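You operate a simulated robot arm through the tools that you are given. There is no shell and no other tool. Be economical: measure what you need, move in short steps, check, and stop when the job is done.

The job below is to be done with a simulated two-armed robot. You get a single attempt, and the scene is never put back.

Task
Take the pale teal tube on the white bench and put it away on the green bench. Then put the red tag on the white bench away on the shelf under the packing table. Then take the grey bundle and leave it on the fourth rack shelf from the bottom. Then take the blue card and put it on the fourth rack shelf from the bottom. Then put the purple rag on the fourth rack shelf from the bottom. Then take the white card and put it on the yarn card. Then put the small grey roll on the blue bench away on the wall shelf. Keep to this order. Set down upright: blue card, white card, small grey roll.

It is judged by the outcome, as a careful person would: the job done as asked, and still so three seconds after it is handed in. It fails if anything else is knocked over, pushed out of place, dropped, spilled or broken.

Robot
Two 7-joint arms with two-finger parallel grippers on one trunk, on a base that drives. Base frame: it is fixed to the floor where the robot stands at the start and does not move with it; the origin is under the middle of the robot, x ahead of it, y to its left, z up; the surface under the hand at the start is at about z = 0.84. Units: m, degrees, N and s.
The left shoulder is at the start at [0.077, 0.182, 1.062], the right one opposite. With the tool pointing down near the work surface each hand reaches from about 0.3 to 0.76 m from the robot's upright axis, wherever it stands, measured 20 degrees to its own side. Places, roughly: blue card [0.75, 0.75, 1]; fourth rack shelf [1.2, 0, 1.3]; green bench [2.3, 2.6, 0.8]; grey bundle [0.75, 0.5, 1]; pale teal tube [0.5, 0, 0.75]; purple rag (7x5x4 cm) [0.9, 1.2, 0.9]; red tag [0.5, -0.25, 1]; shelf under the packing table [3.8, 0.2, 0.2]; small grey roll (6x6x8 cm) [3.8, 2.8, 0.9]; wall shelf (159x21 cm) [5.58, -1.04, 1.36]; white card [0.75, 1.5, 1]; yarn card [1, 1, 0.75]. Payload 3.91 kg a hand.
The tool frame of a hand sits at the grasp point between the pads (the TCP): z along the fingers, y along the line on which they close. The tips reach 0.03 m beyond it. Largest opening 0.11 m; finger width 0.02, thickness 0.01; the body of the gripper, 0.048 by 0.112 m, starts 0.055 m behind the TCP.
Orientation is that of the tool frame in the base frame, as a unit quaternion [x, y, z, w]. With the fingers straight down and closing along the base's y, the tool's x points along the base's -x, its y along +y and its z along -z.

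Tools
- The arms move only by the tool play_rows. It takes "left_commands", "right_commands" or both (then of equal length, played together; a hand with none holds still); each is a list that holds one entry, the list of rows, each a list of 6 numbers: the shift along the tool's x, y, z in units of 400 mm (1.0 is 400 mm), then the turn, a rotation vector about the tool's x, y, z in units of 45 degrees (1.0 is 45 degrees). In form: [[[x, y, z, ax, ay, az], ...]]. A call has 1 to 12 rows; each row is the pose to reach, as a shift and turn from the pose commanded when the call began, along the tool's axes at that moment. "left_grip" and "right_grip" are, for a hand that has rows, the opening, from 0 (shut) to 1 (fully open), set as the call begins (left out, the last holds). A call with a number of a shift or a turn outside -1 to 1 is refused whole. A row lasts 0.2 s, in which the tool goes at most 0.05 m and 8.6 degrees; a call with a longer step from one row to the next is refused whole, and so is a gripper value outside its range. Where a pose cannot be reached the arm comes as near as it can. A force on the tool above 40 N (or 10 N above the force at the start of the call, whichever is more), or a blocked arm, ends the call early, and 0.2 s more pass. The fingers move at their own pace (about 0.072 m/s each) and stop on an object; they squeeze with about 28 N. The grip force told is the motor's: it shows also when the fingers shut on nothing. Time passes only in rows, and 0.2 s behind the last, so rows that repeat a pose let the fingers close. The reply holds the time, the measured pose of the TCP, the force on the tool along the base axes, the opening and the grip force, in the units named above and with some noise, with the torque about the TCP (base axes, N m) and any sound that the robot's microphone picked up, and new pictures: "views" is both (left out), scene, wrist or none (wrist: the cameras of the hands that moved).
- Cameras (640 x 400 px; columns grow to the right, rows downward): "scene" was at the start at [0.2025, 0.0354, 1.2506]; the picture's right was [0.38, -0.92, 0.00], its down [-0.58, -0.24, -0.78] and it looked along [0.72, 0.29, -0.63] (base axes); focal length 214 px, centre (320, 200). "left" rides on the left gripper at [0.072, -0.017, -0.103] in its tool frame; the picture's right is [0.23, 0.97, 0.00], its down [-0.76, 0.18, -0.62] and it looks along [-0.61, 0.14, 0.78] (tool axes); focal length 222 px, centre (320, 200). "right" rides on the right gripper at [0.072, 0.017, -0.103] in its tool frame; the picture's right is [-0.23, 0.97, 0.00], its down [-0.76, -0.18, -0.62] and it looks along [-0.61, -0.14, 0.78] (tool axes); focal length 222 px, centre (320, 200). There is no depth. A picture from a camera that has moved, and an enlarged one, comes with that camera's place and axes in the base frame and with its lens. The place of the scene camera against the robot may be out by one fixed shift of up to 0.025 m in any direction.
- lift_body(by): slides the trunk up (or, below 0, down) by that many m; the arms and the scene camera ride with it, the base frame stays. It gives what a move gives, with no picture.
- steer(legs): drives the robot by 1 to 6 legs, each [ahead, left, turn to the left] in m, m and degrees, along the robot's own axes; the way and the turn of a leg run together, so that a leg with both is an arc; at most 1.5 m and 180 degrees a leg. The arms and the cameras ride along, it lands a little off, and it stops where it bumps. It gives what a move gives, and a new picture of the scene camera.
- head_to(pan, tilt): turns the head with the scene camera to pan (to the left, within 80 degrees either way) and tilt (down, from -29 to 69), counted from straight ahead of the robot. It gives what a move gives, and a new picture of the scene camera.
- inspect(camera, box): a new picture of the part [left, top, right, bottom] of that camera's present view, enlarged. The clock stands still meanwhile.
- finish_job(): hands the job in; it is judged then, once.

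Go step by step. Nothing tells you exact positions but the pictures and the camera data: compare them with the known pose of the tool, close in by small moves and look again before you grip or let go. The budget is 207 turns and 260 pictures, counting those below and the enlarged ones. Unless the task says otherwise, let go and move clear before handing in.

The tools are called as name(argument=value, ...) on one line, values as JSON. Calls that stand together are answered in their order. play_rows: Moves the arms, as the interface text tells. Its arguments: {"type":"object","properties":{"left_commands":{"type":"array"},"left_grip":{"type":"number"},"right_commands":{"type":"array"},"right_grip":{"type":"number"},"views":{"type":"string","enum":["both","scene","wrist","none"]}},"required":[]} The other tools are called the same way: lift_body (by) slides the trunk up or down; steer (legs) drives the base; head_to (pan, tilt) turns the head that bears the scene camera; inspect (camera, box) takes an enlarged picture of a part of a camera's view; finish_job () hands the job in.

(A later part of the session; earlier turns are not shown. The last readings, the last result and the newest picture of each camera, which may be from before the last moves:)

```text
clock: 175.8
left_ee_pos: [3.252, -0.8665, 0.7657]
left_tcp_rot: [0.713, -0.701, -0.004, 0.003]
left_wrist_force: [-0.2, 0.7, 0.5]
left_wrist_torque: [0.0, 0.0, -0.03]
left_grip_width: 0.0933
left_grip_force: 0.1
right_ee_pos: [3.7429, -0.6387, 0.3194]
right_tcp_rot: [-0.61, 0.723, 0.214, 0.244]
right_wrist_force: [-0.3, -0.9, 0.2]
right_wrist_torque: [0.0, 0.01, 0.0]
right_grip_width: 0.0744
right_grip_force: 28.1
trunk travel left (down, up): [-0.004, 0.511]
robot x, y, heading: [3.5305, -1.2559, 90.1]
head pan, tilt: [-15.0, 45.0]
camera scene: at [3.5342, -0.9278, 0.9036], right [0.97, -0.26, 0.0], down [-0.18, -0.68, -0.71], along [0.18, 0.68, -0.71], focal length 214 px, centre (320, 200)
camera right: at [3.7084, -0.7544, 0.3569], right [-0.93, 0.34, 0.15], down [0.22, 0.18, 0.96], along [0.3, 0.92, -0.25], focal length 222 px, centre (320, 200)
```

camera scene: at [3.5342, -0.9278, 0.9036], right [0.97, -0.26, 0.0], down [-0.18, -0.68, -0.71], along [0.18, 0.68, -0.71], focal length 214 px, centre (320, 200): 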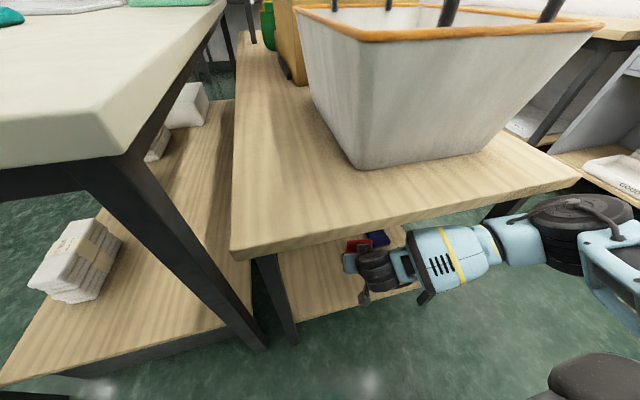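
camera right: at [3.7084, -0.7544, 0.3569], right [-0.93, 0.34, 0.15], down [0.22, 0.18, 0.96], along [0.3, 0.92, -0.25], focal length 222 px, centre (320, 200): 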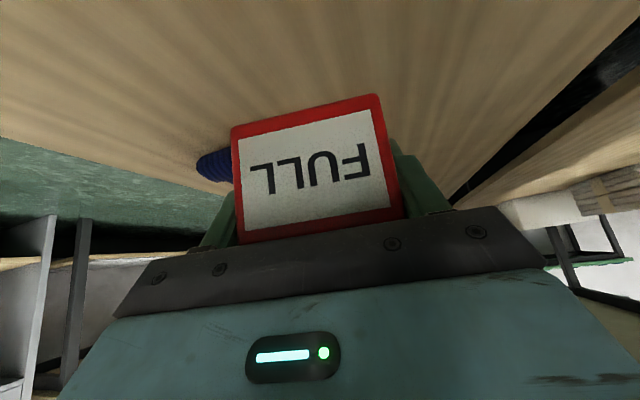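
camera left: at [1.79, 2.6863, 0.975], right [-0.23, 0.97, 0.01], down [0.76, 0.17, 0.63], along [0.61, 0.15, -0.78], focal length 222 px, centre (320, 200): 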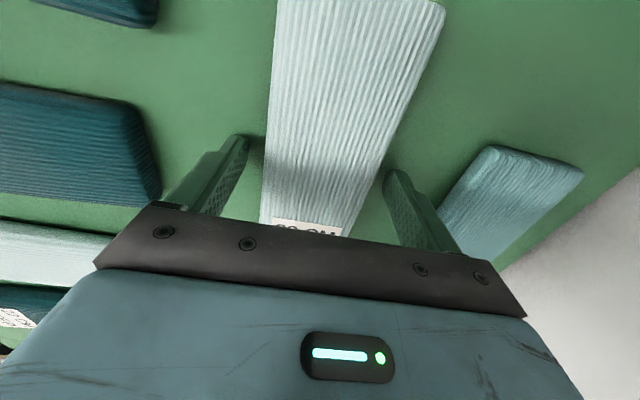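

The blue item is well off to the side. I'm descending slowly until contact.

play_rows(right_commands=[[[0.041, 0.01, 0.04, 0, 0, 0], [0.083, 0.02, 0.08, 0, 0, 0], [0.115, 0.03, 0.11, 0, 0, 0], [0.13, 0.033, 0.125, 0, 0, 0], [0.14, 0.036, 0.134, 0, 0, 0], [0.15, 0.038, 0.144, 0, 0, 0], [0.16, 0.04, 0.153, 0, 0, 0], [0.17, 0.04, 0.163, 0, 0, 0]]], views="wrist")

```text
clock: 176.9
left_ee_pos: [3.259, -0.8703, 0.7679]
left_tcp_rot: [0.708, -0.706, -0.007, 0.001]
left_wrist_force: [0.9, -0.1, 0.1]
left_wrist_torque: [-0.03, 0.03, -0.01]
left_grip_width: 0.0934
left_grip_force: 0.1
right_ee_pos: [3.7484, -0.6528, 0.2512]
right_tcp_rot: [-0.598, 0.729, 0.214, 0.255]
right_wrist_force: [-7.6, -4.4, 29.9]
right_wrist_torque: [0.01, -1.08, -0.08]
right_grip_width: 0.0747
right_grip_force: 28.0
trunk travel left (down, up): [-0.004, 0.511]
robot x, y, heading: [3.5318, -1.2591, 89.3]
head pan, tilt: [-15.0, 45.0]
stopped in row 5 (right hand): the force on the tool passed its limit at 46 N (the readings are from after the stop); the commanded pose is now the measured one
camera right: at [3.709, -0.7675, 0.2878], right [-0.92, 0.36, 0.15], down [0.22, 0.16, 0.96], along [0.32, 0.92, -0.23], focal length 222 px, centre (320, 200)
```

right: 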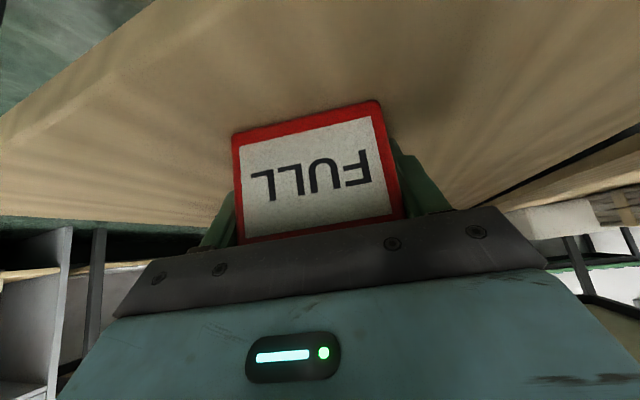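

Contact is firm with the tag on the shelf. I'm easing off, opening, and backing out along the tool axis.

play_rows(right_commands=[[[-0.006, 0, -0.008, 0, 0, 0], [-0.006, 0, -0.008, 0, 0, 0]]], views="none")

play_rows(right_commands=[[[0, 0, 0, 0, 0, 0], [0, 0, 0, 0, 0, 0], [0, 0, 0, 0, 0, 0]]], right_grip=1, views="none")

play_rows(right_commands=[[[0, 0, -0.07, 0, 0, 0], [0, 0, -0.14, 0, 0, 0], [0, 0, -0.21, 0, 0, 0], [0, 0, -0.28, 0, 0, 0]]])

```text
clock: 177.5
left_ee_pos: [3.2583, -0.8721, 0.7692]
left_tcp_rot: [0.709, -0.705, -0.008, 0.002]
left_wrist_force: [0.1, 0.1, 0.5]
left_wrist_torque: [0.03, 0.04, 0.0]
left_grip_width: 0.0933
left_grip_force: 0.1
right_ee_pos: [3.747, -0.6565, 0.2518]
right_tcp_rot: [-0.6, 0.729, 0.21, 0.253]
right_wrist_force: [3.8, 2.2, 11.9]
right_wrist_torque: [0.13, -0.4, -0.01]
right_grip_width: 0.0749
right_grip_force: 28.6
trunk travel left (down, up): [-0.004, 0.511]
robot x, y, heading: [3.529, -1.2593, 89.5]
head pan, tilt: [-15.0, 45.0]
```

```text
clock: 178.3
left_ee_pos: [3.2582, -0.8735, 0.7681]
left_tcp_rot: [0.709, -0.705, -0.008, 0.001]
left_wrist_force: [-0.4, 0.1, 0.2]
left_wrist_torque: [-0.02, -0.02, 0.0]
left_grip_width: 0.0935
left_grip_force: 0.0
right_ee_pos: [3.7463, -0.6551, 0.2527]
right_tcp_rot: [-0.599, 0.73, 0.209, 0.253]
right_wrist_force: [-0.4, 0.3, -0.1]
right_wrist_torque: [-0.03, 0.01, 0.0]
right_grip_width: 0.11
right_grip_force: 0.0
trunk travel left (down, up): [-0.004, 0.511]
robot x, y, heading: [3.5342, -1.255, 89.4]
head pan, tilt: [-15.0, 45.0]
```

```text
clock: 179.3
left_ee_pos: [3.2578, -0.866, 0.7652]
left_tcp_rot: [0.71, -0.704, -0.005, 0.004]
left_wrist_force: [0.0, 0.3, 0.0]
left_wrist_torque: [0.02, 0.01, -0.01]
left_grip_width: 0.0937
left_grip_force: 0.1
right_ee_pos: [3.7313, -0.7173, 0.3399]
right_tcp_rot: [-0.601, 0.729, 0.21, 0.252]
right_wrist_force: [0.6, -0.1, -0.6]
right_wrist_torque: [0.03, 0.02, 0.0]
right_grip_width: 0.1096
right_grip_force: 0.1
trunk travel left (down, up): [-0.004, 0.511]
robot x, y, heading: [3.5311, -1.2578, 90.1]
head pan, tilt: [-15.0, 45.0]
camera scene: at [3.5389, -0.9296, 0.9036], right [0.96, -0.26, 0.0], down [-0.19, -0.68, -0.71], along [0.19, 0.68, -0.71], focal length 214 px, centre (320, 200)
camera right: at [3.6933, -0.8323, 0.376], right [-0.92, 0.36, 0.15], down [0.22, 0.17, 0.96], along [0.32, 0.92, -0.24], focal length 222 px, centre (320, 200)
```

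scene: 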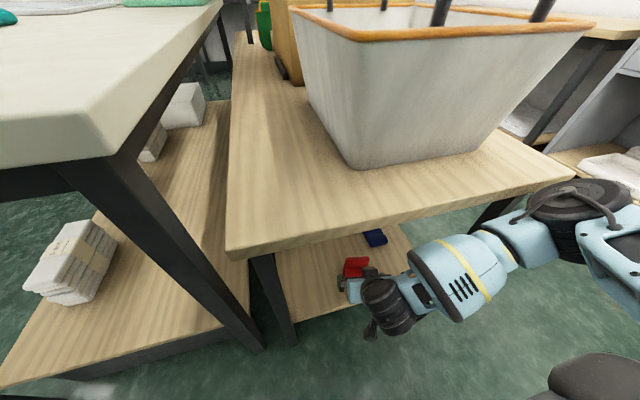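
right: 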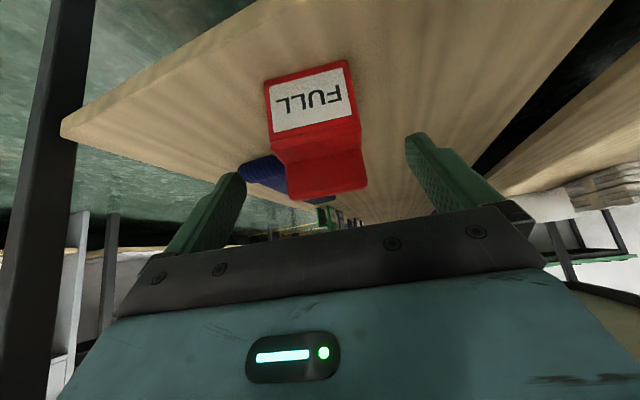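

The tag stands on the packing shelf. I'm backing the hand and base out, then raising the trunk.

play_rows(right_commands=[[[0, -0.01, -0.08, 0, 0, 0], [0, -0.02, -0.16, 0, 0, 0], [0, -0.03, -0.24, 0, 0, 0], [0, -0.038, -0.318, 0, 0, 0]]], views="none")

steer(legs=[[-0.09, 0, 0]])

lift_body(by=0.32)

```text
clock: 180.3
left_ee_pos: [3.2565, -0.8664, 0.7653]
left_tcp_rot: [0.71, -0.704, -0.006, 0.004]
left_wrist_force: [1.0, 0.2, -1.1]
left_wrist_torque: [-0.03, 0.02, 0.0]
left_grip_width: 0.0934
left_grip_force: 0.1
right_ee_pos: [3.732, -0.7974, 0.4376]
right_tcp_rot: [-0.601, 0.729, 0.21, 0.252]
right_wrist_force: [0.1, 0.7, 0.3]
right_wrist_torque: [0.02, -0.03, -0.01]
right_grip_width: 0.1098
right_grip_force: 0.1
trunk travel left (down, up): [-0.004, 0.511]
robot x, y, heading: [3.535, -1.2557, 89.5]
head pan, tilt: [-15.0, 45.0]
```

```text
clock: 181.4
left_ee_pos: [3.2566, -0.9575, 0.7659]
left_tcp_rot: [0.71, -0.704, -0.006, 0.004]
left_wrist_force: [0.5, 0.1, -0.2]
left_wrist_torque: [-0.01, 0.01, 0.01]
left_grip_width: 0.0935
left_grip_force: 0.2
right_ee_pos: [3.7318, -0.8885, 0.4372]
right_tcp_rot: [-0.601, 0.729, 0.211, 0.252]
right_wrist_force: [0.6, 0.4, 0.8]
right_wrist_torque: [-0.01, 0.02, -0.01]
right_grip_width: 0.1101
right_grip_force: 0.2
trunk travel left (down, up): [-0.004, 0.511]
robot x, y, heading: [3.5293, -1.3513, 89.6]
head pan, tilt: [-15.0, 45.0]
camera scene: at [3.5381, -1.0216, 0.9037], right [0.96, -0.27, 0.0], down [-0.19, -0.68, -0.71], along [0.19, 0.68, -0.71], focal length 214 px, centre (320, 200)
```

scene: 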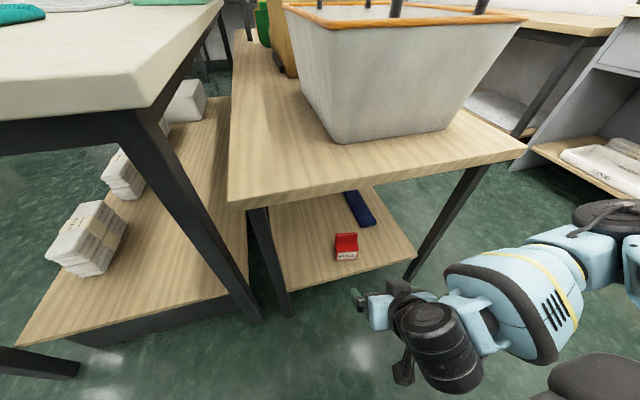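

```text
clock: 184.5
left_ee_pos: [3.2564, -0.9576, 1.0851]
left_tcp_rot: [0.71, -0.705, -0.005, 0.003]
left_wrist_force: [0.1, -0.3, 0.3]
left_wrist_torque: [-0.01, 0.0, -0.03]
left_grip_width: 0.0937
left_grip_force: 0.1
right_ee_pos: [3.7319, -0.8894, 0.7565]
right_tcp_rot: [-0.601, 0.729, 0.21, 0.251]
right_wrist_force: [-0.7, 0.2, -0.2]
right_wrist_torque: [-0.03, 0.01, 0.01]
right_grip_width: 0.1103
right_grip_force: 0.1
trunk travel left (down, up): [-0.324, 0.191]
robot x, y, heading: [3.5301, -1.3463, 89.8]
head pan, tilt: [-15.0, 45.0]
```

The tag is well placed. I'm raising the right hand and turning it back to point straight down.

play_rows(right_commands=[[[-0.073, 0, -0.093, -0.008, 0.121, -0.028], [-0.146, 0, -0.185, -0.015, 0.243, -0.057], [-0.219, 0, -0.278, -0.023, 0.364, -0.086], [-0.291, 0, -0.37, -0.031, 0.486, -0.114], [-0.364, 0, -0.463, -0.039, 0.607, -0.143], [-0.437, 0, -0.555, -0.046, 0.729, -0.171], [-0.51, 0, -0.648, -0.054, 0.85, -0.2]]], views="none")

steer(legs=[[0.1, 0, 0], [0, 1.2, 0]])

```text
clock: 186.1
left_ee_pos: [3.2562, -0.9576, 1.0856]
left_tcp_rot: [0.71, -0.704, -0.004, 0.002]
left_wrist_force: [0.1, -0.4, 0.8]
left_wrist_torque: [0.01, -0.03, 0.0]
left_grip_width: 0.0934
left_grip_force: 0.1
right_ee_pos: [3.733, -0.8889, 1.0899]
right_tcp_rot: [-0.696, 0.718, -0.003, 0.002]
right_wrist_force: [-0.5, -0.3, 1.2]
right_wrist_torque: [0.0, -0.04, 0.02]
right_grip_width: 0.1099
right_grip_force: 0.2
trunk travel left (down, up): [-0.324, 0.191]
robot x, y, heading: [3.5309, -1.3466, 89.7]
head pan, tilt: [-15.0, 45.0]
```

```text
clock: 197.7
left_ee_pos: [2.0629, -0.8412, 1.0856]
left_tcp_rot: [-0.707, 0.708, 0.005, -0.003]
left_wrist_force: [0.1, -0.2, -0.7]
left_wrist_torque: [-0.07, -0.01, -0.03]
left_grip_width: 0.0935
left_grip_force: 0.0
right_ee_pos: [2.5418, -0.7772, 1.0888]
right_tcp_rot: [-0.693, 0.721, -0.004, 0.001]
right_wrist_force: [0.8, 0.5, -0.1]
right_wrist_torque: [0.01, -0.04, -0.04]
right_grip_width: 0.1098
right_grip_force: 0.1
trunk travel left (down, up): [-0.324, 0.191]
robot x, y, heading: [2.333, -1.2334, 89.0]
head pan, tilt: [-15.0, 45.0]
camera scene: at [2.3418, -1.0148, 1.2406], right [0.96, -0.27, 0.0], down [-0.19, -0.68, -0.71], along [0.19, 0.68, -0.71], focal length 214 px, centre (320, 200)
```

scene: 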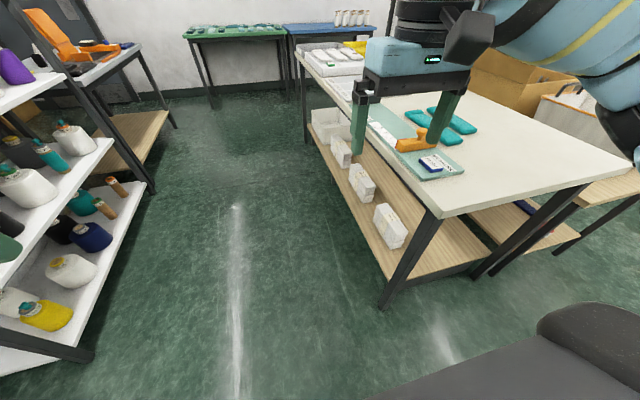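

The tag is away. Now I want to study the rack, which I can reach from this aisle, and count its shelves.

head_to(pan=45, tilt=5)

```text
clock: 198.9
left_ee_pos: [2.0625, -0.8414, 1.0856]
left_tcp_rot: [-0.706, 0.708, 0.005, -0.003]
left_wrist_force: [-0.4, -0.4, -0.2]
left_wrist_torque: [0.0, 0.02, -0.02]
left_grip_width: 0.0936
left_grip_force: 0.0
right_ee_pos: [2.5412, -0.7783, 1.0895]
right_tcp_rot: [-0.693, 0.721, -0.004, 0.002]
right_wrist_force: [-0.2, 1.1, 0.1]
right_wrist_torque: [0.0, 0.01, 0.03]
right_grip_width: 0.11
right_grip_force: 0.0
trunk travel left (down, up): [-0.324, 0.191]
robot x, y, heading: [2.3313, -1.2359, 89.4]
head pan, tilt: [45.0, 5.0]
camera scene: at [2.2557, -1.0269, 1.3035], right [0.72, 0.7, 0.0], down [0.06, -0.06, -1.0], along [-0.69, 0.72, -0.09], focal length 214 px, centre (320, 200)
```

scene: 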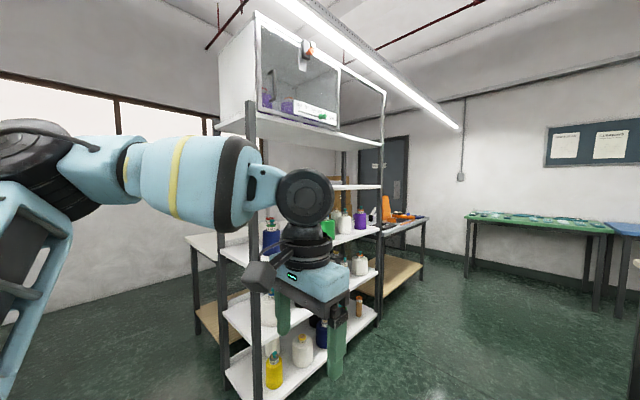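

Rack shelves read about z 0.23, 0.57, 0.91, 1.26 and 1.60. The fourth (≈1.26) is empty and I can reach it from this aisle. I'm returning to the white bench for the bundle.

steer(legs=[[0, 1.3, 0.6], [0, 1.3, 0], [0, 0, -90], [0, 1.45, 0]])

head_to(pan=20, tilt=40)

```text
clock: 238.3
left_ee_pos: [0.0785, 0.513, 1.0869]
left_tcp_rot: [-0.011, 1.0, 0.006, 0.001]
left_wrist_force: [0.7, 0.1, 0.4]
left_wrist_torque: [0.02, 0.02, -0.03]
left_grip_width: 0.0936
left_grip_force: 0.1
right_ee_pos: [0.1541, 0.0378, 1.0898]
right_tcp_rot: [0.008, 1.0, -0.004, -0.001]
right_wrist_force: [0.1, -0.5, 0.4]
right_wrist_torque: [0.04, 0.0, -0.01]
right_grip_width: 0.1101
right_grip_force: 0.0
trunk travel left (down, up): [-0.324, 0.191]
robot x, y, heading: [-0.3106, 0.2345, 0.5]
head pan, tilt: [45.0, 5.0]
camera scene: at [-0.1205, 0.3034, 1.3036], right [0.71, -0.7, 0.0], down [-0.06, -0.06, -1.0], along [0.7, 0.71, -0.09], focal length 214 px, centre (320, 200)
```

scene: 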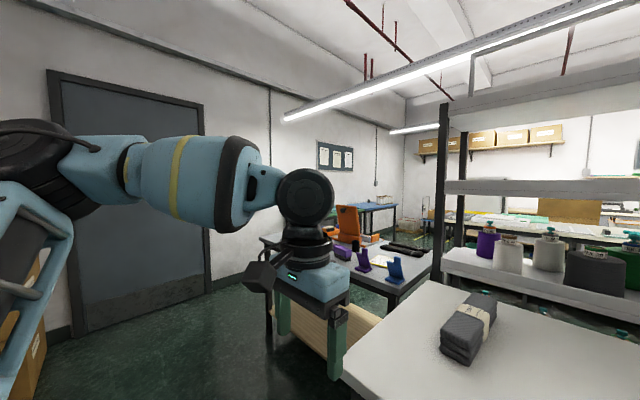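

```text
clock: 239.3
left_ee_pos: [0.0763, 0.5131, 1.0857]
left_tcp_rot: [-0.013, 1.0, 0.007, 0.0]
left_wrist_force: [-0.6, 0.9, 0.1]
left_wrist_torque: [0.0, -0.01, 0.0]
left_grip_width: 0.0934
left_grip_force: 0.1
right_ee_pos: [0.1529, 0.037, 1.0892]
right_tcp_rot: [0.008, 1.0, -0.004, -0.001]
right_wrist_force: [0.7, -0.3, 0.0]
right_wrist_torque: [0.0, -0.03, -0.01]
right_grip_width: 0.11
right_grip_force: 0.3
trunk travel left (down, up): [-0.324, 0.191]
robot x, y, heading: [-0.306, 0.2354, 0.5]
head pan, tilt: [20.0, 40.0]
camera scene: at [-0.1052, 0.2677, 1.2479], right [0.35, -0.94, 0.0], down [-0.6, -0.23, -0.77], along [0.72, 0.27, -0.64], focal length 214 px, centre (320, 200)
```

scene: 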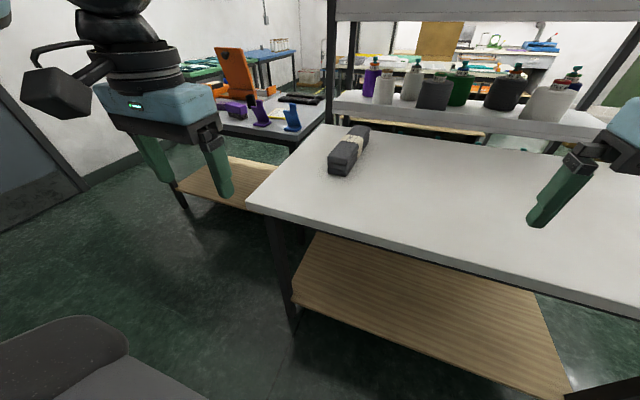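

The bundle spans x≈0.51–0.80 at y≈0.44. I'm driving up and bringing the left hand over it, pitched 30° forward for the rack later.

steer(legs=[[0.27, 0, -0.5]])

play_rows(left_commands=[[[-0.104, -0.03, 0.0, 0.007, -0.111, 0.028], [-0.208, -0.06, 0.04, 0.015, -0.222, 0.056], [-0.312, -0.09, 0.09, 0.022, -0.333, 0.084], [-0.416, -0.12, 0.14, 0.03, -0.445, 0.112], [-0.52, -0.15, 0.19, 0.037, -0.556, 0.14], [-0.615, -0.18, 0.24, 0.044, -0.667, 0.167], [-0.615, -0.18, 0.24, 0.044, -0.667, 0.167]]], left_grip=1)

```text
clock: 241.3
left_ee_pos: [0.3495, 0.51, 1.0854]
left_tcp_rot: [-0.007, 1.0, 0.006, 0.001]
left_wrist_force: [-0.2, 0.8, -0.3]
left_wrist_torque: [0.03, 0.01, -0.03]
left_grip_width: 0.0935
left_grip_force: 0.0
right_ee_pos: [0.4203, 0.0332, 1.0892]
right_tcp_rot: [0.013, 1.0, -0.003, 0.0]
right_wrist_force: [0.8, -0.8, 0.0]
right_wrist_torque: [0.01, 0.04, -0.03]
right_grip_width: 0.1101
right_grip_force: 0.0
trunk travel left (down, up): [-0.324, 0.191]
robot x, y, heading: [-0.0401, 0.239, -0.1]
head pan, tilt: [20.0, 40.0]
camera scene: at [0.1642, 0.2665, 1.2477], right [0.34, -0.94, 0.0], down [-0.6, -0.22, -0.77], along [0.72, 0.26, -0.64], focal length 214 px, centre (320, 200)
```

scene: 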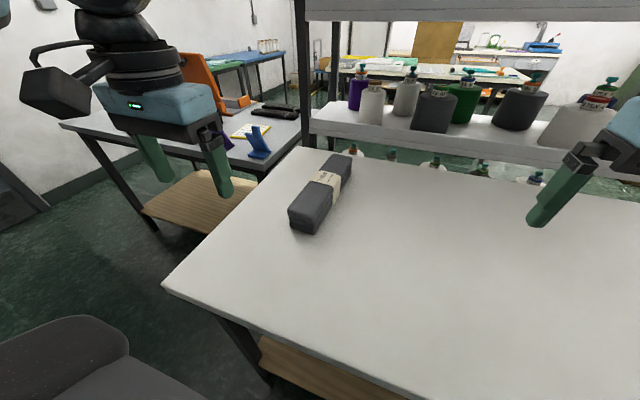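

```text
clock: 242.9
left_ee_pos: [0.5951, 0.4428, 0.991]
left_tcp_rot: [0.06, 0.964, -0.01, 0.261]
left_wrist_force: [0.3, 0.0, 0.5]
left_wrist_torque: [-0.01, 0.0, 0.03]
left_grip_width: 0.1101
left_grip_force: 0.0
right_ee_pos: [0.4201, 0.0336, 1.0897]
right_tcp_rot: [0.013, 1.0, -0.003, 0.0]
right_wrist_force: [0.2, -0.7, -0.8]
right_wrist_torque: [-0.01, 0.01, 0.0]
right_grip_width: 0.1102
right_grip_force: 0.1
trunk travel left (down, up): [-0.324, 0.191]
robot x, y, heading: [-0.0383, 0.2335, -0.2]
head pan, tilt: [20.0, 40.0]
camera scene: at [0.1629, 0.2664, 1.248], right [0.34, -0.94, 0.0], down [-0.6, -0.22, -0.77], along [0.72, 0.26, -0.64], focal length 214 px, centre (320, 200)
camera left: at [0.4804, 0.438, 1.044], right [-0.08, 0.99, -0.1], down [0.36, 0.12, 0.92], along [0.93, 0.03, -0.37], focal length 222 px, centre (320, 200)
```

scene: 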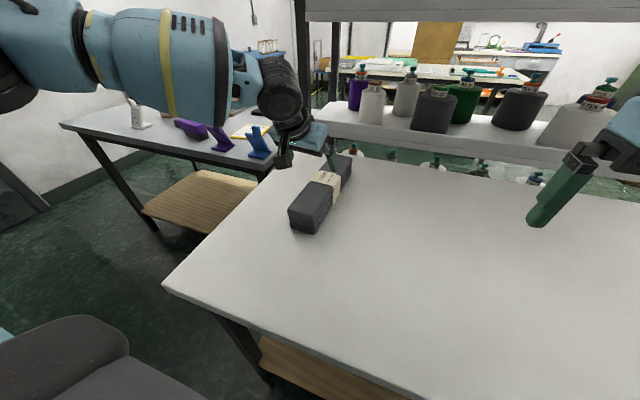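
left: 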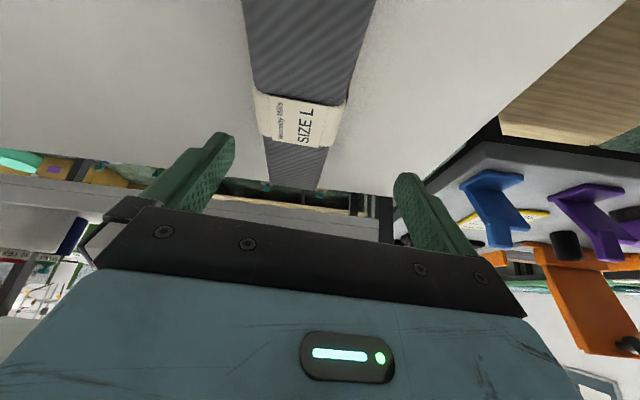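

The bundle is about 8 cm wide with its band centre at (0.65, 0.42). I'm moving down around it slightly on the near side of centre.

play_rows(left_commands=[[[0.062, -0.048, 0.03, 0, 0, 0], [0.062, -0.048, 0.1, 0, 0, 0], [0.062, -0.048, 0.17, 0, 0, 0], [0.062, -0.048, 0.24, 0, 0, 0], [0.062, -0.048, 0.291, 0, 0, 0], [0.062, -0.048, 0.291, 0, 0, 0]]])

```text
clock: 244.3
left_ee_pos: [0.6329, 0.4206, 0.8759]
left_tcp_rot: [0.06, 0.964, -0.01, 0.259]
left_wrist_force: [-0.5, -0.7, 2.6]
left_wrist_torque: [-0.09, 0.15, 0.01]
left_grip_width: 0.1101
left_grip_force: 0.2
right_ee_pos: [0.4194, 0.0329, 1.0888]
right_tcp_rot: [0.013, 1.0, -0.005, 0.0]
right_wrist_force: [-0.5, -0.8, 0.6]
right_wrist_torque: [-0.01, -0.01, 0.02]
right_grip_width: 0.11
right_grip_force: 0.1
trunk travel left (down, up): [-0.324, 0.191]
robot x, y, heading: [-0.0419, 0.233, -0.2]
head pan, tilt: [20.0, 40.0]
camera scene: at [0.1634, 0.2664, 1.2479], right [0.34, -0.94, 0.0], down [-0.6, -0.22, -0.77], along [0.72, 0.26, -0.64], focal length 214 px, centre (320, 200)
camera left: at [0.5165, 0.4166, 0.9301], right [-0.08, 0.99, -0.1], down [0.36, 0.12, 0.92], along [0.93, 0.03, -0.37], focal length 222 px, centre (320, 200)
```

scene: 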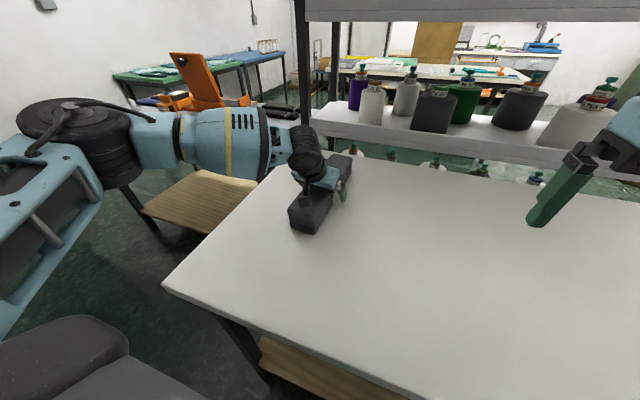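
left: 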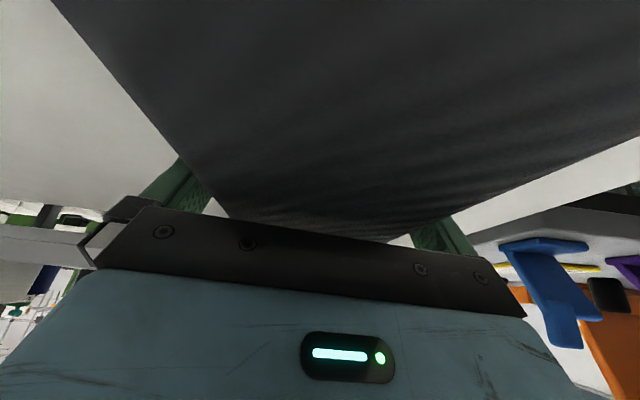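

Fingers are around the bundle. Closing, then a small lift.

play_rows(left_commands=[[[0, 0, 0, 0, 0, 0], [0, 0, 0, 0, 0, 0], [0, 0, 0, 0, 0, 0], [0, 0, 0, 0, 0, 0]]], left_grip=0, views="none")

play_rows(left_commands=[[[-0.02, 0, -0.034, 0, 0, 0], [-0.05, 0, -0.086, 0, 0, 0], [-0.09, 0, -0.154, 0, 0, 0], [-0.14, 0, -0.24, 0, 0, 0]]])

```text
clock: 245.3
left_ee_pos: [0.6323, 0.4207, 0.8779]
left_tcp_rot: [0.059, 0.964, -0.01, 0.259]
left_wrist_force: [-0.9, -1.2, 5.9]
left_wrist_torque: [0.29, 0.56, 0.61]
left_grip_width: 0.0762
left_grip_force: 28.4
right_ee_pos: [0.4202, 0.0334, 1.0902]
right_tcp_rot: [0.014, 1.0, -0.002, -0.001]
right_wrist_force: [0.3, -0.8, -0.1]
right_wrist_torque: [-0.03, 0.05, 0.0]
right_grip_width: 0.1098
right_grip_force: 0.0
trunk travel left (down, up): [-0.324, 0.191]
robot x, y, heading: [-0.0406, 0.2354, -0.4]
head pan, tilt: [20.0, 40.0]
```

```text
clock: 246.3
left_ee_pos: [0.6312, 0.4206, 0.9866]
left_tcp_rot: [0.06, 0.964, -0.009, 0.259]
left_wrist_force: [0.0, -0.4, -1.6]
left_wrist_torque: [-0.01, 0.01, -0.04]
left_grip_width: 0.0759
left_grip_force: 28.3
right_ee_pos: [0.4201, 0.033, 1.0886]
right_tcp_rot: [0.013, 1.0, -0.004, 0.0]
right_wrist_force: [0.3, -0.1, -0.5]
right_wrist_torque: [0.01, -0.03, 0.01]
right_grip_width: 0.1099
right_grip_force: 0.1
trunk travel left (down, up): [-0.324, 0.191]
robot x, y, heading: [-0.0409, 0.2327, -0.1]
head pan, tilt: [20.0, 40.0]
camera scene: at [0.1634, 0.2664, 1.2479], right [0.34, -0.94, 0.0], down [-0.6, -0.22, -0.77], along [0.72, 0.26, -0.64], focal length 214 px, centre (320, 200)
camera left: at [0.5158, 0.4163, 1.0396], right [-0.08, 0.99, -0.1], down [0.36, 0.12, 0.92], along [0.93, 0.04, -0.37], focal length 222 px, centre (320, 200)
```

scene: 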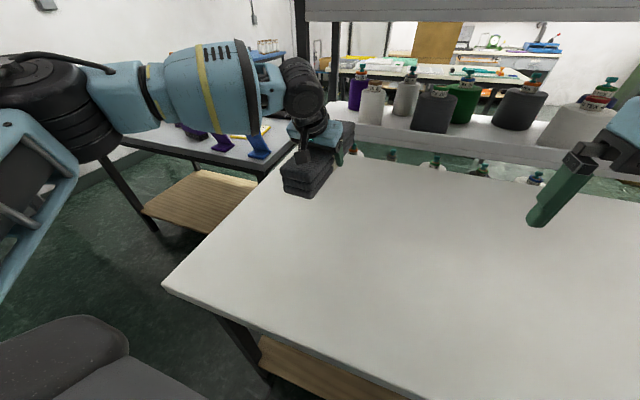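
left: 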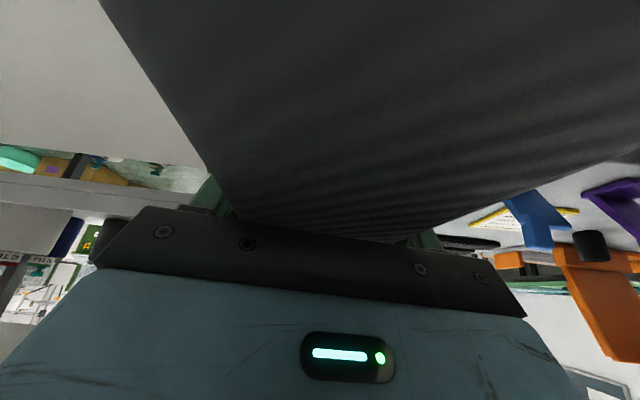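

The bundle is held. I'm raising it, drawing it in, and driving through the corridor again, keeping a bit further from the rack.

play_rows(left_commands=[[[0.03, -0.007, -0.09, 0, 0, 0], [0.07, -0.015, -0.18, 0, 0, 0], [0.12, -0.026, -0.27, 0, 0, 0], [0.165, -0.037, -0.358, 0, 0, 0]]], views="none")

steer(legs=[[-0.28, 0, 0.2], [0, -1.5, 0], [0, 0, 90]])

```text
clock: 247.3
left_ee_pos: [0.501, 0.4205, 1.0766]
left_tcp_rot: [0.06, 0.964, -0.01, 0.26]
left_wrist_force: [0.7, 0.1, -2.0]
left_wrist_torque: [0.01, 0.03, 0.02]
left_grip_width: 0.076
left_grip_force: 27.8
right_ee_pos: [0.4205, 0.0328, 1.0891]
right_tcp_rot: [0.013, 1.0, -0.004, 0.0]
right_wrist_force: [-0.2, 0.5, -0.1]
right_wrist_torque: [0.01, -0.04, 0.0]
right_grip_width: 0.1101
right_grip_force: 0.1
trunk travel left (down, up): [-0.324, 0.191]
robot x, y, heading: [-0.0391, 0.2372, -0.3]
head pan, tilt: [20.0, 40.0]
```

```text
clock: 266.0
left_ee_pos: [-0.5039, -0.734, 1.0758]
left_tcp_rot: [-0.641, 0.723, 0.177, 0.19]
left_wrist_force: [1.0, 0.4, -2.0]
left_wrist_torque: [0.0, -0.01, 0.0]
left_grip_width: 0.0752
left_grip_force: 27.3
right_ee_pos: [-0.1172, -0.8128, 1.0893]
right_tcp_rot: [-0.7, 0.714, -0.003, 0.002]
right_wrist_force: [-0.4, 0.1, -0.1]
right_wrist_torque: [0.02, 0.0, -0.02]
right_grip_width: 0.11
right_grip_force: 0.0
trunk travel left (down, up): [-0.324, 0.191]
robot x, y, heading: [-0.3197, -1.2772, 90.2]
head pan, tilt: [20.0, 40.0]
camera scene: at [-0.3624, -1.0534, 1.2478], right [0.94, 0.34, 0.0], down [0.22, -0.6, -0.77], along [-0.26, 0.72, -0.64], focal length 214 px, centre (320, 200)
```

scene: 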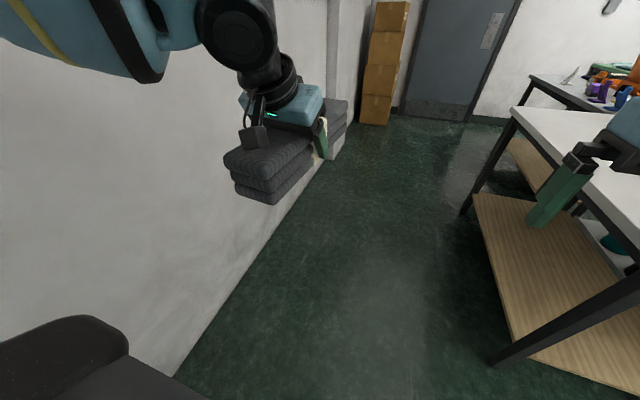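

steer(legs=[[0, -1.3, 0], [0, -1.25, 0]])

steer(legs=[[1.3, 0, 0], [0, 0, 90]])

lift_body(by=0.185)

head_to(pan=0, tilt=15)

```text
clock: 283.1
left_ee_pos: [1.3835, -0.7128, 1.0706]
left_tcp_rot: [-0.666, 0.704, 0.178, 0.173]
left_wrist_force: [-10.2, -4.2, -1.0]
left_wrist_torque: [0.02, 0.11, 1.65]
left_grip_width: 0.0988
left_grip_force: 27.6
right_ee_pos: [1.7806, -0.7803, 1.09]
right_tcp_rot: [0.71, -0.704, 0.002, -0.003]
right_wrist_force: [0.6, -0.2, -0.7]
right_wrist_torque: [-0.01, 0.0, -0.03]
right_grip_width: 0.1101
right_grip_force: 0.1
trunk travel left (down, up): [-0.324, 0.191]
robot x, y, heading: [1.596, -1.2473, 91.9]
head pan, tilt: [20.0, 40.0]
stopped in leg 2: the force on the tool passed its limit at 51 N (the readings are from after the stop); the commanded pose is now the measured one
camera scene: at [1.544, -1.0266, 1.2479], right [0.93, 0.37, 0.0], down [0.24, -0.6, -0.77], along [-0.29, 0.71, -0.64], focal length 214 px, centre (320, 200)
```

scene: 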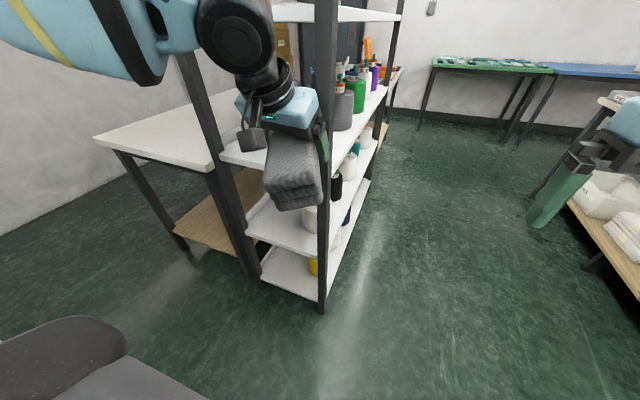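

```text
clock: 284.2
left_ee_pos: [1.3759, -0.6933, 1.0674]
left_tcp_rot: [-0.673, 0.698, 0.178, 0.165]
left_wrist_force: [-8.8, -3.7, -1.6]
left_wrist_torque: [0.09, 0.15, 1.3]
left_grip_width: 0.0976
left_grip_force: 26.9
right_ee_pos: [1.7766, -0.7583, 1.0894]
right_tcp_rot: [0.712, -0.703, 0.003, -0.003]
right_wrist_force: [0.1, 0.1, 0.1]
right_wrist_torque: [0.0, 0.04, -0.02]
right_grip_width: 0.1098
right_grip_force: 0.0
trunk travel left (down, up): [-0.324, 0.191]
robot x, y, heading: [1.5947, -1.2252, 92.1]
head pan, tilt: [20.0, 40.0]
stopped in leg 1: the force on the tool passed its limit at 44 N (the readings are from after the stop); the commanded pose is now the measured one
camera scene: at [1.5414, -1.0055, 1.2479], right [0.93, 0.38, 0.0], down [0.24, -0.6, -0.77], along [-0.29, 0.71, -0.64], focal length 214 px, centre (320, 200)
```

scene: 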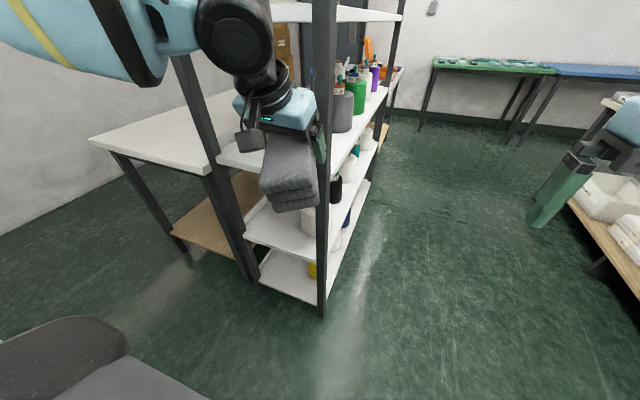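

```text
clock: 286.2
left_ee_pos: [1.3683, -0.6968, 1.252]
left_tcp_rot: [-0.676, 0.696, 0.178, 0.161]
left_wrist_force: [-26.1, -14.7, -9.2]
left_wrist_torque: [-1.2, 0.36, 3.64]
left_grip_width: 0.0967
left_grip_force: 28.0
right_ee_pos: [1.7733, -0.7588, 1.2767]
right_tcp_rot: [0.711, -0.703, 0.004, -0.004]
right_wrist_force: [-0.2, -0.4, 0.8]
right_wrist_torque: [0.01, -0.04, 0.04]
right_grip_width: 0.1101
right_grip_force: 0.0
trunk travel left (down, up): [-0.509, 0.006]
robot x, y, heading: [1.5911, -1.2274, 91.9]
head pan, tilt: [20.0, 40.0]
```

```text
clock: 287.1
left_ee_pos: [1.37, -0.6965, 1.2523]
left_tcp_rot: [-0.674, 0.698, 0.177, 0.162]
left_wrist_force: [-29.1, -12.7, -0.3]
left_wrist_torque: [-0.71, 1.3, 3.88]
left_grip_width: 0.0969
left_grip_force: 28.1
right_ee_pos: [1.7729, -0.7596, 1.276]
right_tcp_rot: [0.711, -0.703, 0.003, -0.005]
right_wrist_force: [0.7, -0.6, 0.1]
right_wrist_torque: [-0.01, -0.01, 0.02]
right_grip_width: 0.1103
right_grip_force: 0.1
trunk travel left (down, up): [-0.509, 0.006]
robot x, y, heading: [1.5924, -1.2262, 92.1]
head pan, tilt: [0.0, 15.0]
camera scene: at [1.5696, -1.1145, 1.4972], right [1.0, 0.04, 0.0], down [0.01, -0.26, -0.97], along [-0.03, 0.97, -0.26], focal length 214 px, centre (320, 200)
```

scene: 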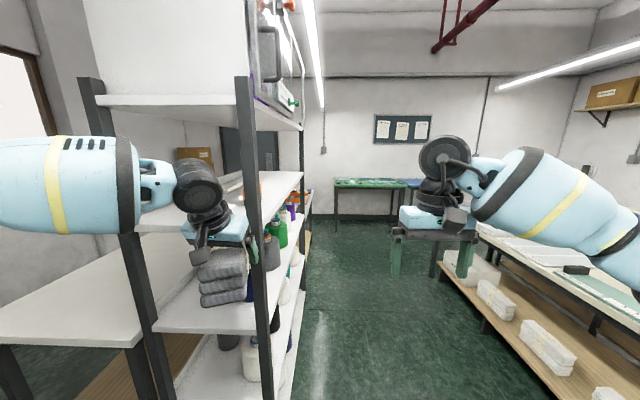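

The bundle's front end caught the rack's corner post. I'm checking the grip before backing straight out.

inspect(camera="left", box=[0, 0, 640, 400])

inspect(camera="scene", box=[80, 80, 340, 340])

```text
1.00 times, centred on (320, 200) of left (not enlarged: the box is as wide or as high as the picture)
camera zoom: at [1.3861, -0.8093, 1.3101], right [-0.98, -0.18, -0.08], down [-0.14, 0.39, 0.91], along [-0.13, 0.9, -0.41], focal length 222 px, centre (320, 200)
```

zoom: 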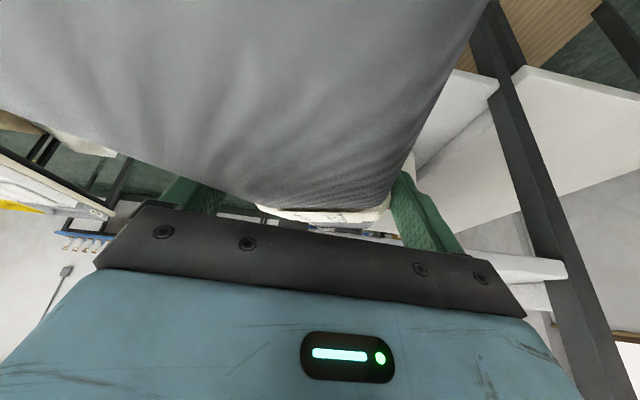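

```text
1.54 times, centred on (210, 210) of scene
camera zoom: at [1.5696, -1.1145, 1.4972], right [1.0, 0.04, 0.0], down [0.01, -0.26, -0.97], along [-0.03, 0.97, -0.26], focal length 330 px, centre (489, 185)
```

zoom: 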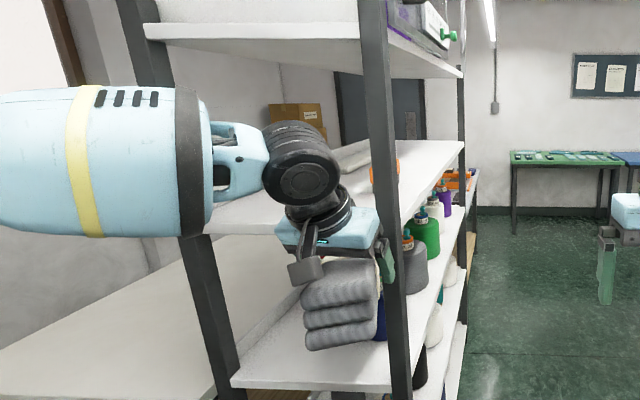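

The bundle is still held but the finger presses on the post. I'll shift left 3 cm to relieve it, then back straight out.

steer(legs=[[0, 0.04, 0]])

```text
clock: 288.1
left_ee_pos: [1.334, -0.6938, 1.2529]
left_tcp_rot: [-0.672, 0.7, 0.175, 0.167]
left_wrist_force: [-8.3, -0.6, -2.0]
left_wrist_torque: [0.01, 0.75, 1.06]
left_grip_width: 0.0805
left_grip_force: 28.3
right_ee_pos: [1.7344, -0.7598, 1.2746]
right_tcp_rot: [0.712, -0.702, 0.003, -0.002]
right_wrist_force: [-0.6, 0.7, -0.6]
right_wrist_torque: [0.02, 0.0, -0.02]
right_grip_width: 0.1102
right_grip_force: 0.1
trunk travel left (down, up): [-0.509, 0.006]
robot x, y, heading: [1.5566, -1.2273, 91.9]
head pan, tilt: [0.0, 15.0]
camera scene: at [1.5322, -1.1132, 1.497], right [1.0, 0.04, 0.0], down [0.01, -0.26, -0.97], along [-0.03, 0.97, -0.26], focal length 214 px, centre (320, 200)
```

scene: 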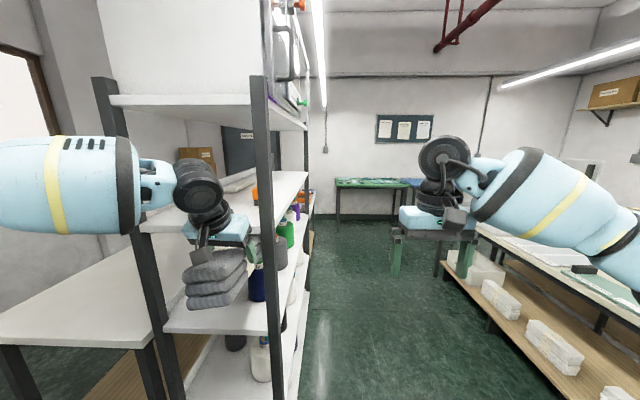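

The bundle swung back into place. I'll back out; placing from this open rack end is workable.

steer(legs=[[-0.1, 0, -2]])

```text
clock: 289.3
left_ee_pos: [1.3604, -0.7856, 1.2528]
left_tcp_rot: [-0.658, 0.713, 0.172, 0.169]
left_wrist_force: [-0.7, -0.5, -1.9]
left_wrist_torque: [-0.03, 0.02, 0.01]
left_grip_width: 0.0803
left_grip_force: 28.1
right_ee_pos: [1.7559, -0.8642, 1.2734]
right_tcp_rot: [-0.699, 0.716, -0.003, 0.002]
right_wrist_force: [-0.5, -0.2, -0.8]
right_wrist_torque: [-0.04, -0.01, -0.02]
right_grip_width: 0.11
right_grip_force: 0.0
trunk travel left (down, up): [-0.509, 0.006]
robot x, y, heading: [1.5574, -1.3288, 90.3]
head pan, tilt: [0.0, 15.0]
camera scene: at [1.541, -1.2105, 1.4967], right [1.0, 0.0, 0.0], down [0.0, -0.26, -0.97], along [0.0, 0.97, -0.26], focal length 214 px, centre (320, 200)
```

scene: 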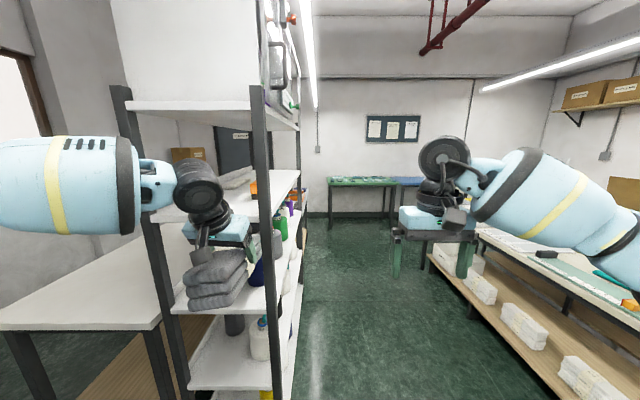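

Clear of the rack. I'm raising the hand above the fourth shelf level and sliding left to line up with the rack end.

play_rows(left_commands=[[[-0.047, 0, -0.088, 0, 0, 0], [-0.094, 0, -0.177, 0, 0, 0], [-0.14, 0, -0.265, 0, 0, 0]]], views="none")

steer(legs=[[0, 0.23, 0]])

inspect(camera="left", box=[0, 0, 640, 400])

```text
clock: 290.1
left_ee_pos: [1.3563, -0.7849, 1.363]
left_tcp_rot: [-0.661, 0.711, 0.172, 0.167]
left_wrist_force: [0.7, 0.6, -1.9]
left_wrist_torque: [-0.06, 0.01, -0.01]
left_grip_width: 0.0803
left_grip_force: 27.5
left hand out of reach, approached as far as the arm can: row 3
right_ee_pos: [1.7566, -0.8638, 1.2736]
right_tcp_rot: [-0.698, 0.716, -0.004, 0.002]
right_wrist_force: [-1.0, 0.7, -1.4]
right_wrist_torque: [0.0, -0.01, 0.01]
right_grip_width: 0.11
right_grip_force: 0.0
trunk travel left (down, up): [-0.509, 0.006]
robot x, y, heading: [1.5546, -1.3234, 90.1]
head pan, tilt: [0.0, 15.0]
```

```text
clock: 292.7
left_ee_pos: [1.1301, -0.7865, 1.3655]
left_tcp_rot: [-0.659, 0.712, 0.174, 0.169]
left_wrist_force: [-0.2, -0.8, -1.4]
left_wrist_torque: [-0.03, 0.0, 0.01]
left_grip_width: 0.0802
left_grip_force: 28.2
right_ee_pos: [1.5293, -0.8649, 1.2741]
right_tcp_rot: [-0.699, 0.715, -0.002, 0.003]
right_wrist_force: [0.6, 0.0, 0.7]
right_wrist_torque: [-0.01, -0.04, 0.01]
right_grip_width: 0.1103
right_grip_force: 0.1
trunk travel left (down, up): [-0.509, 0.006]
robot x, y, heading: [1.3278, -1.325, 90.0]
head pan, tilt: [0.0, 15.0]
camera scene: at [1.3135, -1.2114, 1.497], right [1.0, 0.0, 0.0], down [0.0, -0.26, -0.97], along [0.0, 0.97, -0.26], focal length 214 px, centre (320, 200)
```

scene: 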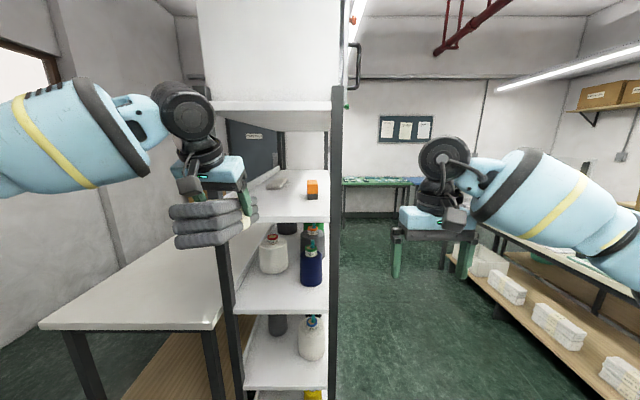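

```text
1.00 times, centred on (320, 200) of left (not enlarged: the box is as wide or as high as the picture)
camera zoom: at [1.1409, -0.8997, 1.4225], right [-0.99, -0.13, -0.08], down [-0.13, 0.39, 0.91], along [-0.09, 0.91, -0.4], focal length 222 px, centre (320, 200)
```

zoom: 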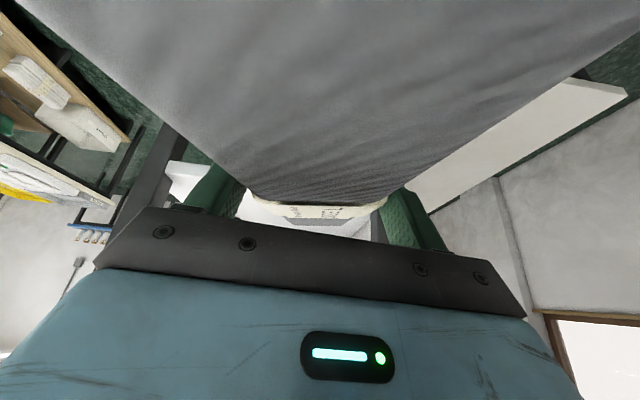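

From here the fourth shelf is at z≈1.25, spans x≈0.97–1.36, and its near end is free. I'm tucking the right hand outward, then moving in.

play_rows(right_commands=[[[0.04, -0.06, 0, 0, 0, 0], [0.08, -0.12, 0, 0, 0, 0], [0.125, -0.2, 0, 0, 0, 0]]], views="none")

steer(legs=[[0.2, 0.04, 0]])

head_to(pan=10, tilt=25)

```text
clock: 293.5
left_ee_pos: [1.1309, -0.7873, 1.366]
left_tcp_rot: [-0.66, 0.711, 0.174, 0.168]
left_wrist_force: [0.3, -0.1, -1.6]
left_wrist_torque: [-0.01, 0.0, 0.0]
left_grip_width: 0.0803
left_grip_force: 28.6
right_ee_pos: [1.6094, -0.9187, 1.2756]
right_tcp_rot: [-0.699, 0.715, -0.003, 0.001]
right_wrist_force: [0.0, -0.5, 0.8]
right_wrist_torque: [0.01, 0.01, 0.0]
right_grip_width: 0.1101
right_grip_force: 0.1
trunk travel left (down, up): [-0.509, 0.006]
robot x, y, heading: [1.3311, -1.3238, 90.2]
head pan, tilt: [0.0, 15.0]
```

```text
clock: 295.1
left_ee_pos: [1.089, -0.5871, 1.3665]
left_tcp_rot: [-0.66, 0.711, 0.173, 0.169]
left_wrist_force: [-0.1, -0.6, -1.6]
left_wrist_torque: [-0.01, -0.02, 0.0]
left_grip_width: 0.0802
left_grip_force: 27.6
right_ee_pos: [1.5691, -0.716, 1.2761]
right_tcp_rot: [-0.7, 0.714, -0.001, 0.003]
right_wrist_force: [0.2, -0.6, -0.2]
right_wrist_torque: [0.05, -0.02, 0.0]
right_grip_width: 0.1098
right_grip_force: 0.1
trunk travel left (down, up): [-0.509, 0.006]
robot x, y, heading: [1.2878, -1.1249, 89.9]
head pan, tilt: [0.0, 15.0]
camera scene: at [1.2736, -1.0118, 1.4972], right [1.0, 0.0, 0.0], down [0.0, -0.26, -0.97], along [0.0, 0.97, -0.26], focal length 214 px, centre (320, 200)
```

scene: 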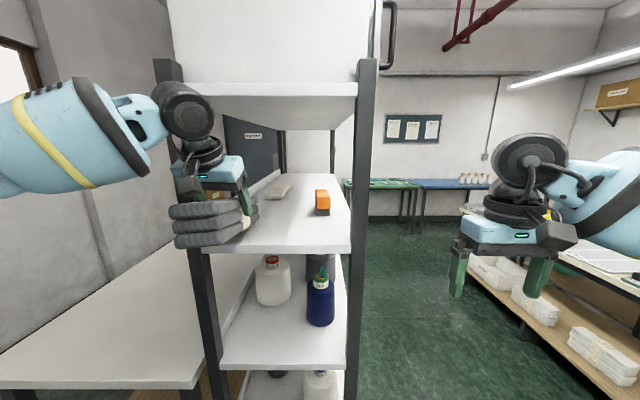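

```text
clock: 295.9
left_ee_pos: [1.0896, -0.5839, 1.3647]
left_tcp_rot: [-0.659, 0.712, 0.174, 0.169]
left_wrist_force: [0.2, 0.2, -1.6]
left_wrist_torque: [-0.01, 0.0, 0.01]
left_grip_width: 0.0802
left_grip_force: 27.8
right_ee_pos: [1.5677, -0.7158, 1.2749]
right_tcp_rot: [-0.7, 0.714, -0.003, 0.001]
right_wrist_force: [0.3, 0.1, -0.4]
right_wrist_torque: [0.01, 0.0, 0.0]
right_grip_width: 0.1099
right_grip_force: 0.1
trunk travel left (down, up): [-0.509, 0.006]
robot x, y, heading: [1.2911, -1.123, 90.5]
head pan, tilt: [10.0, 25.0]
camera scene: at [1.2574, -1.0129, 1.4807], right [0.98, 0.18, 0.0], down [0.07, -0.42, -0.91], along [-0.16, 0.89, -0.42], focal length 214 px, centre (320, 200)
```

scene: 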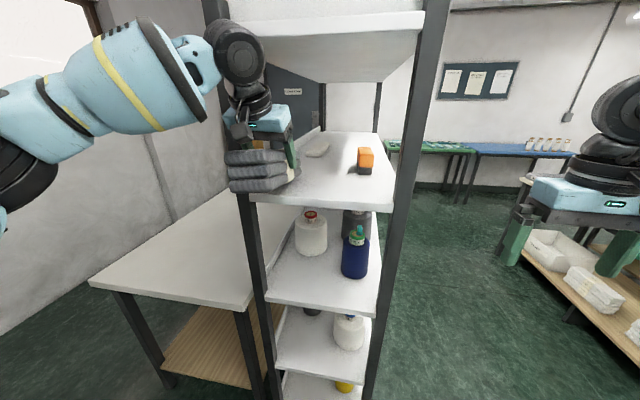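

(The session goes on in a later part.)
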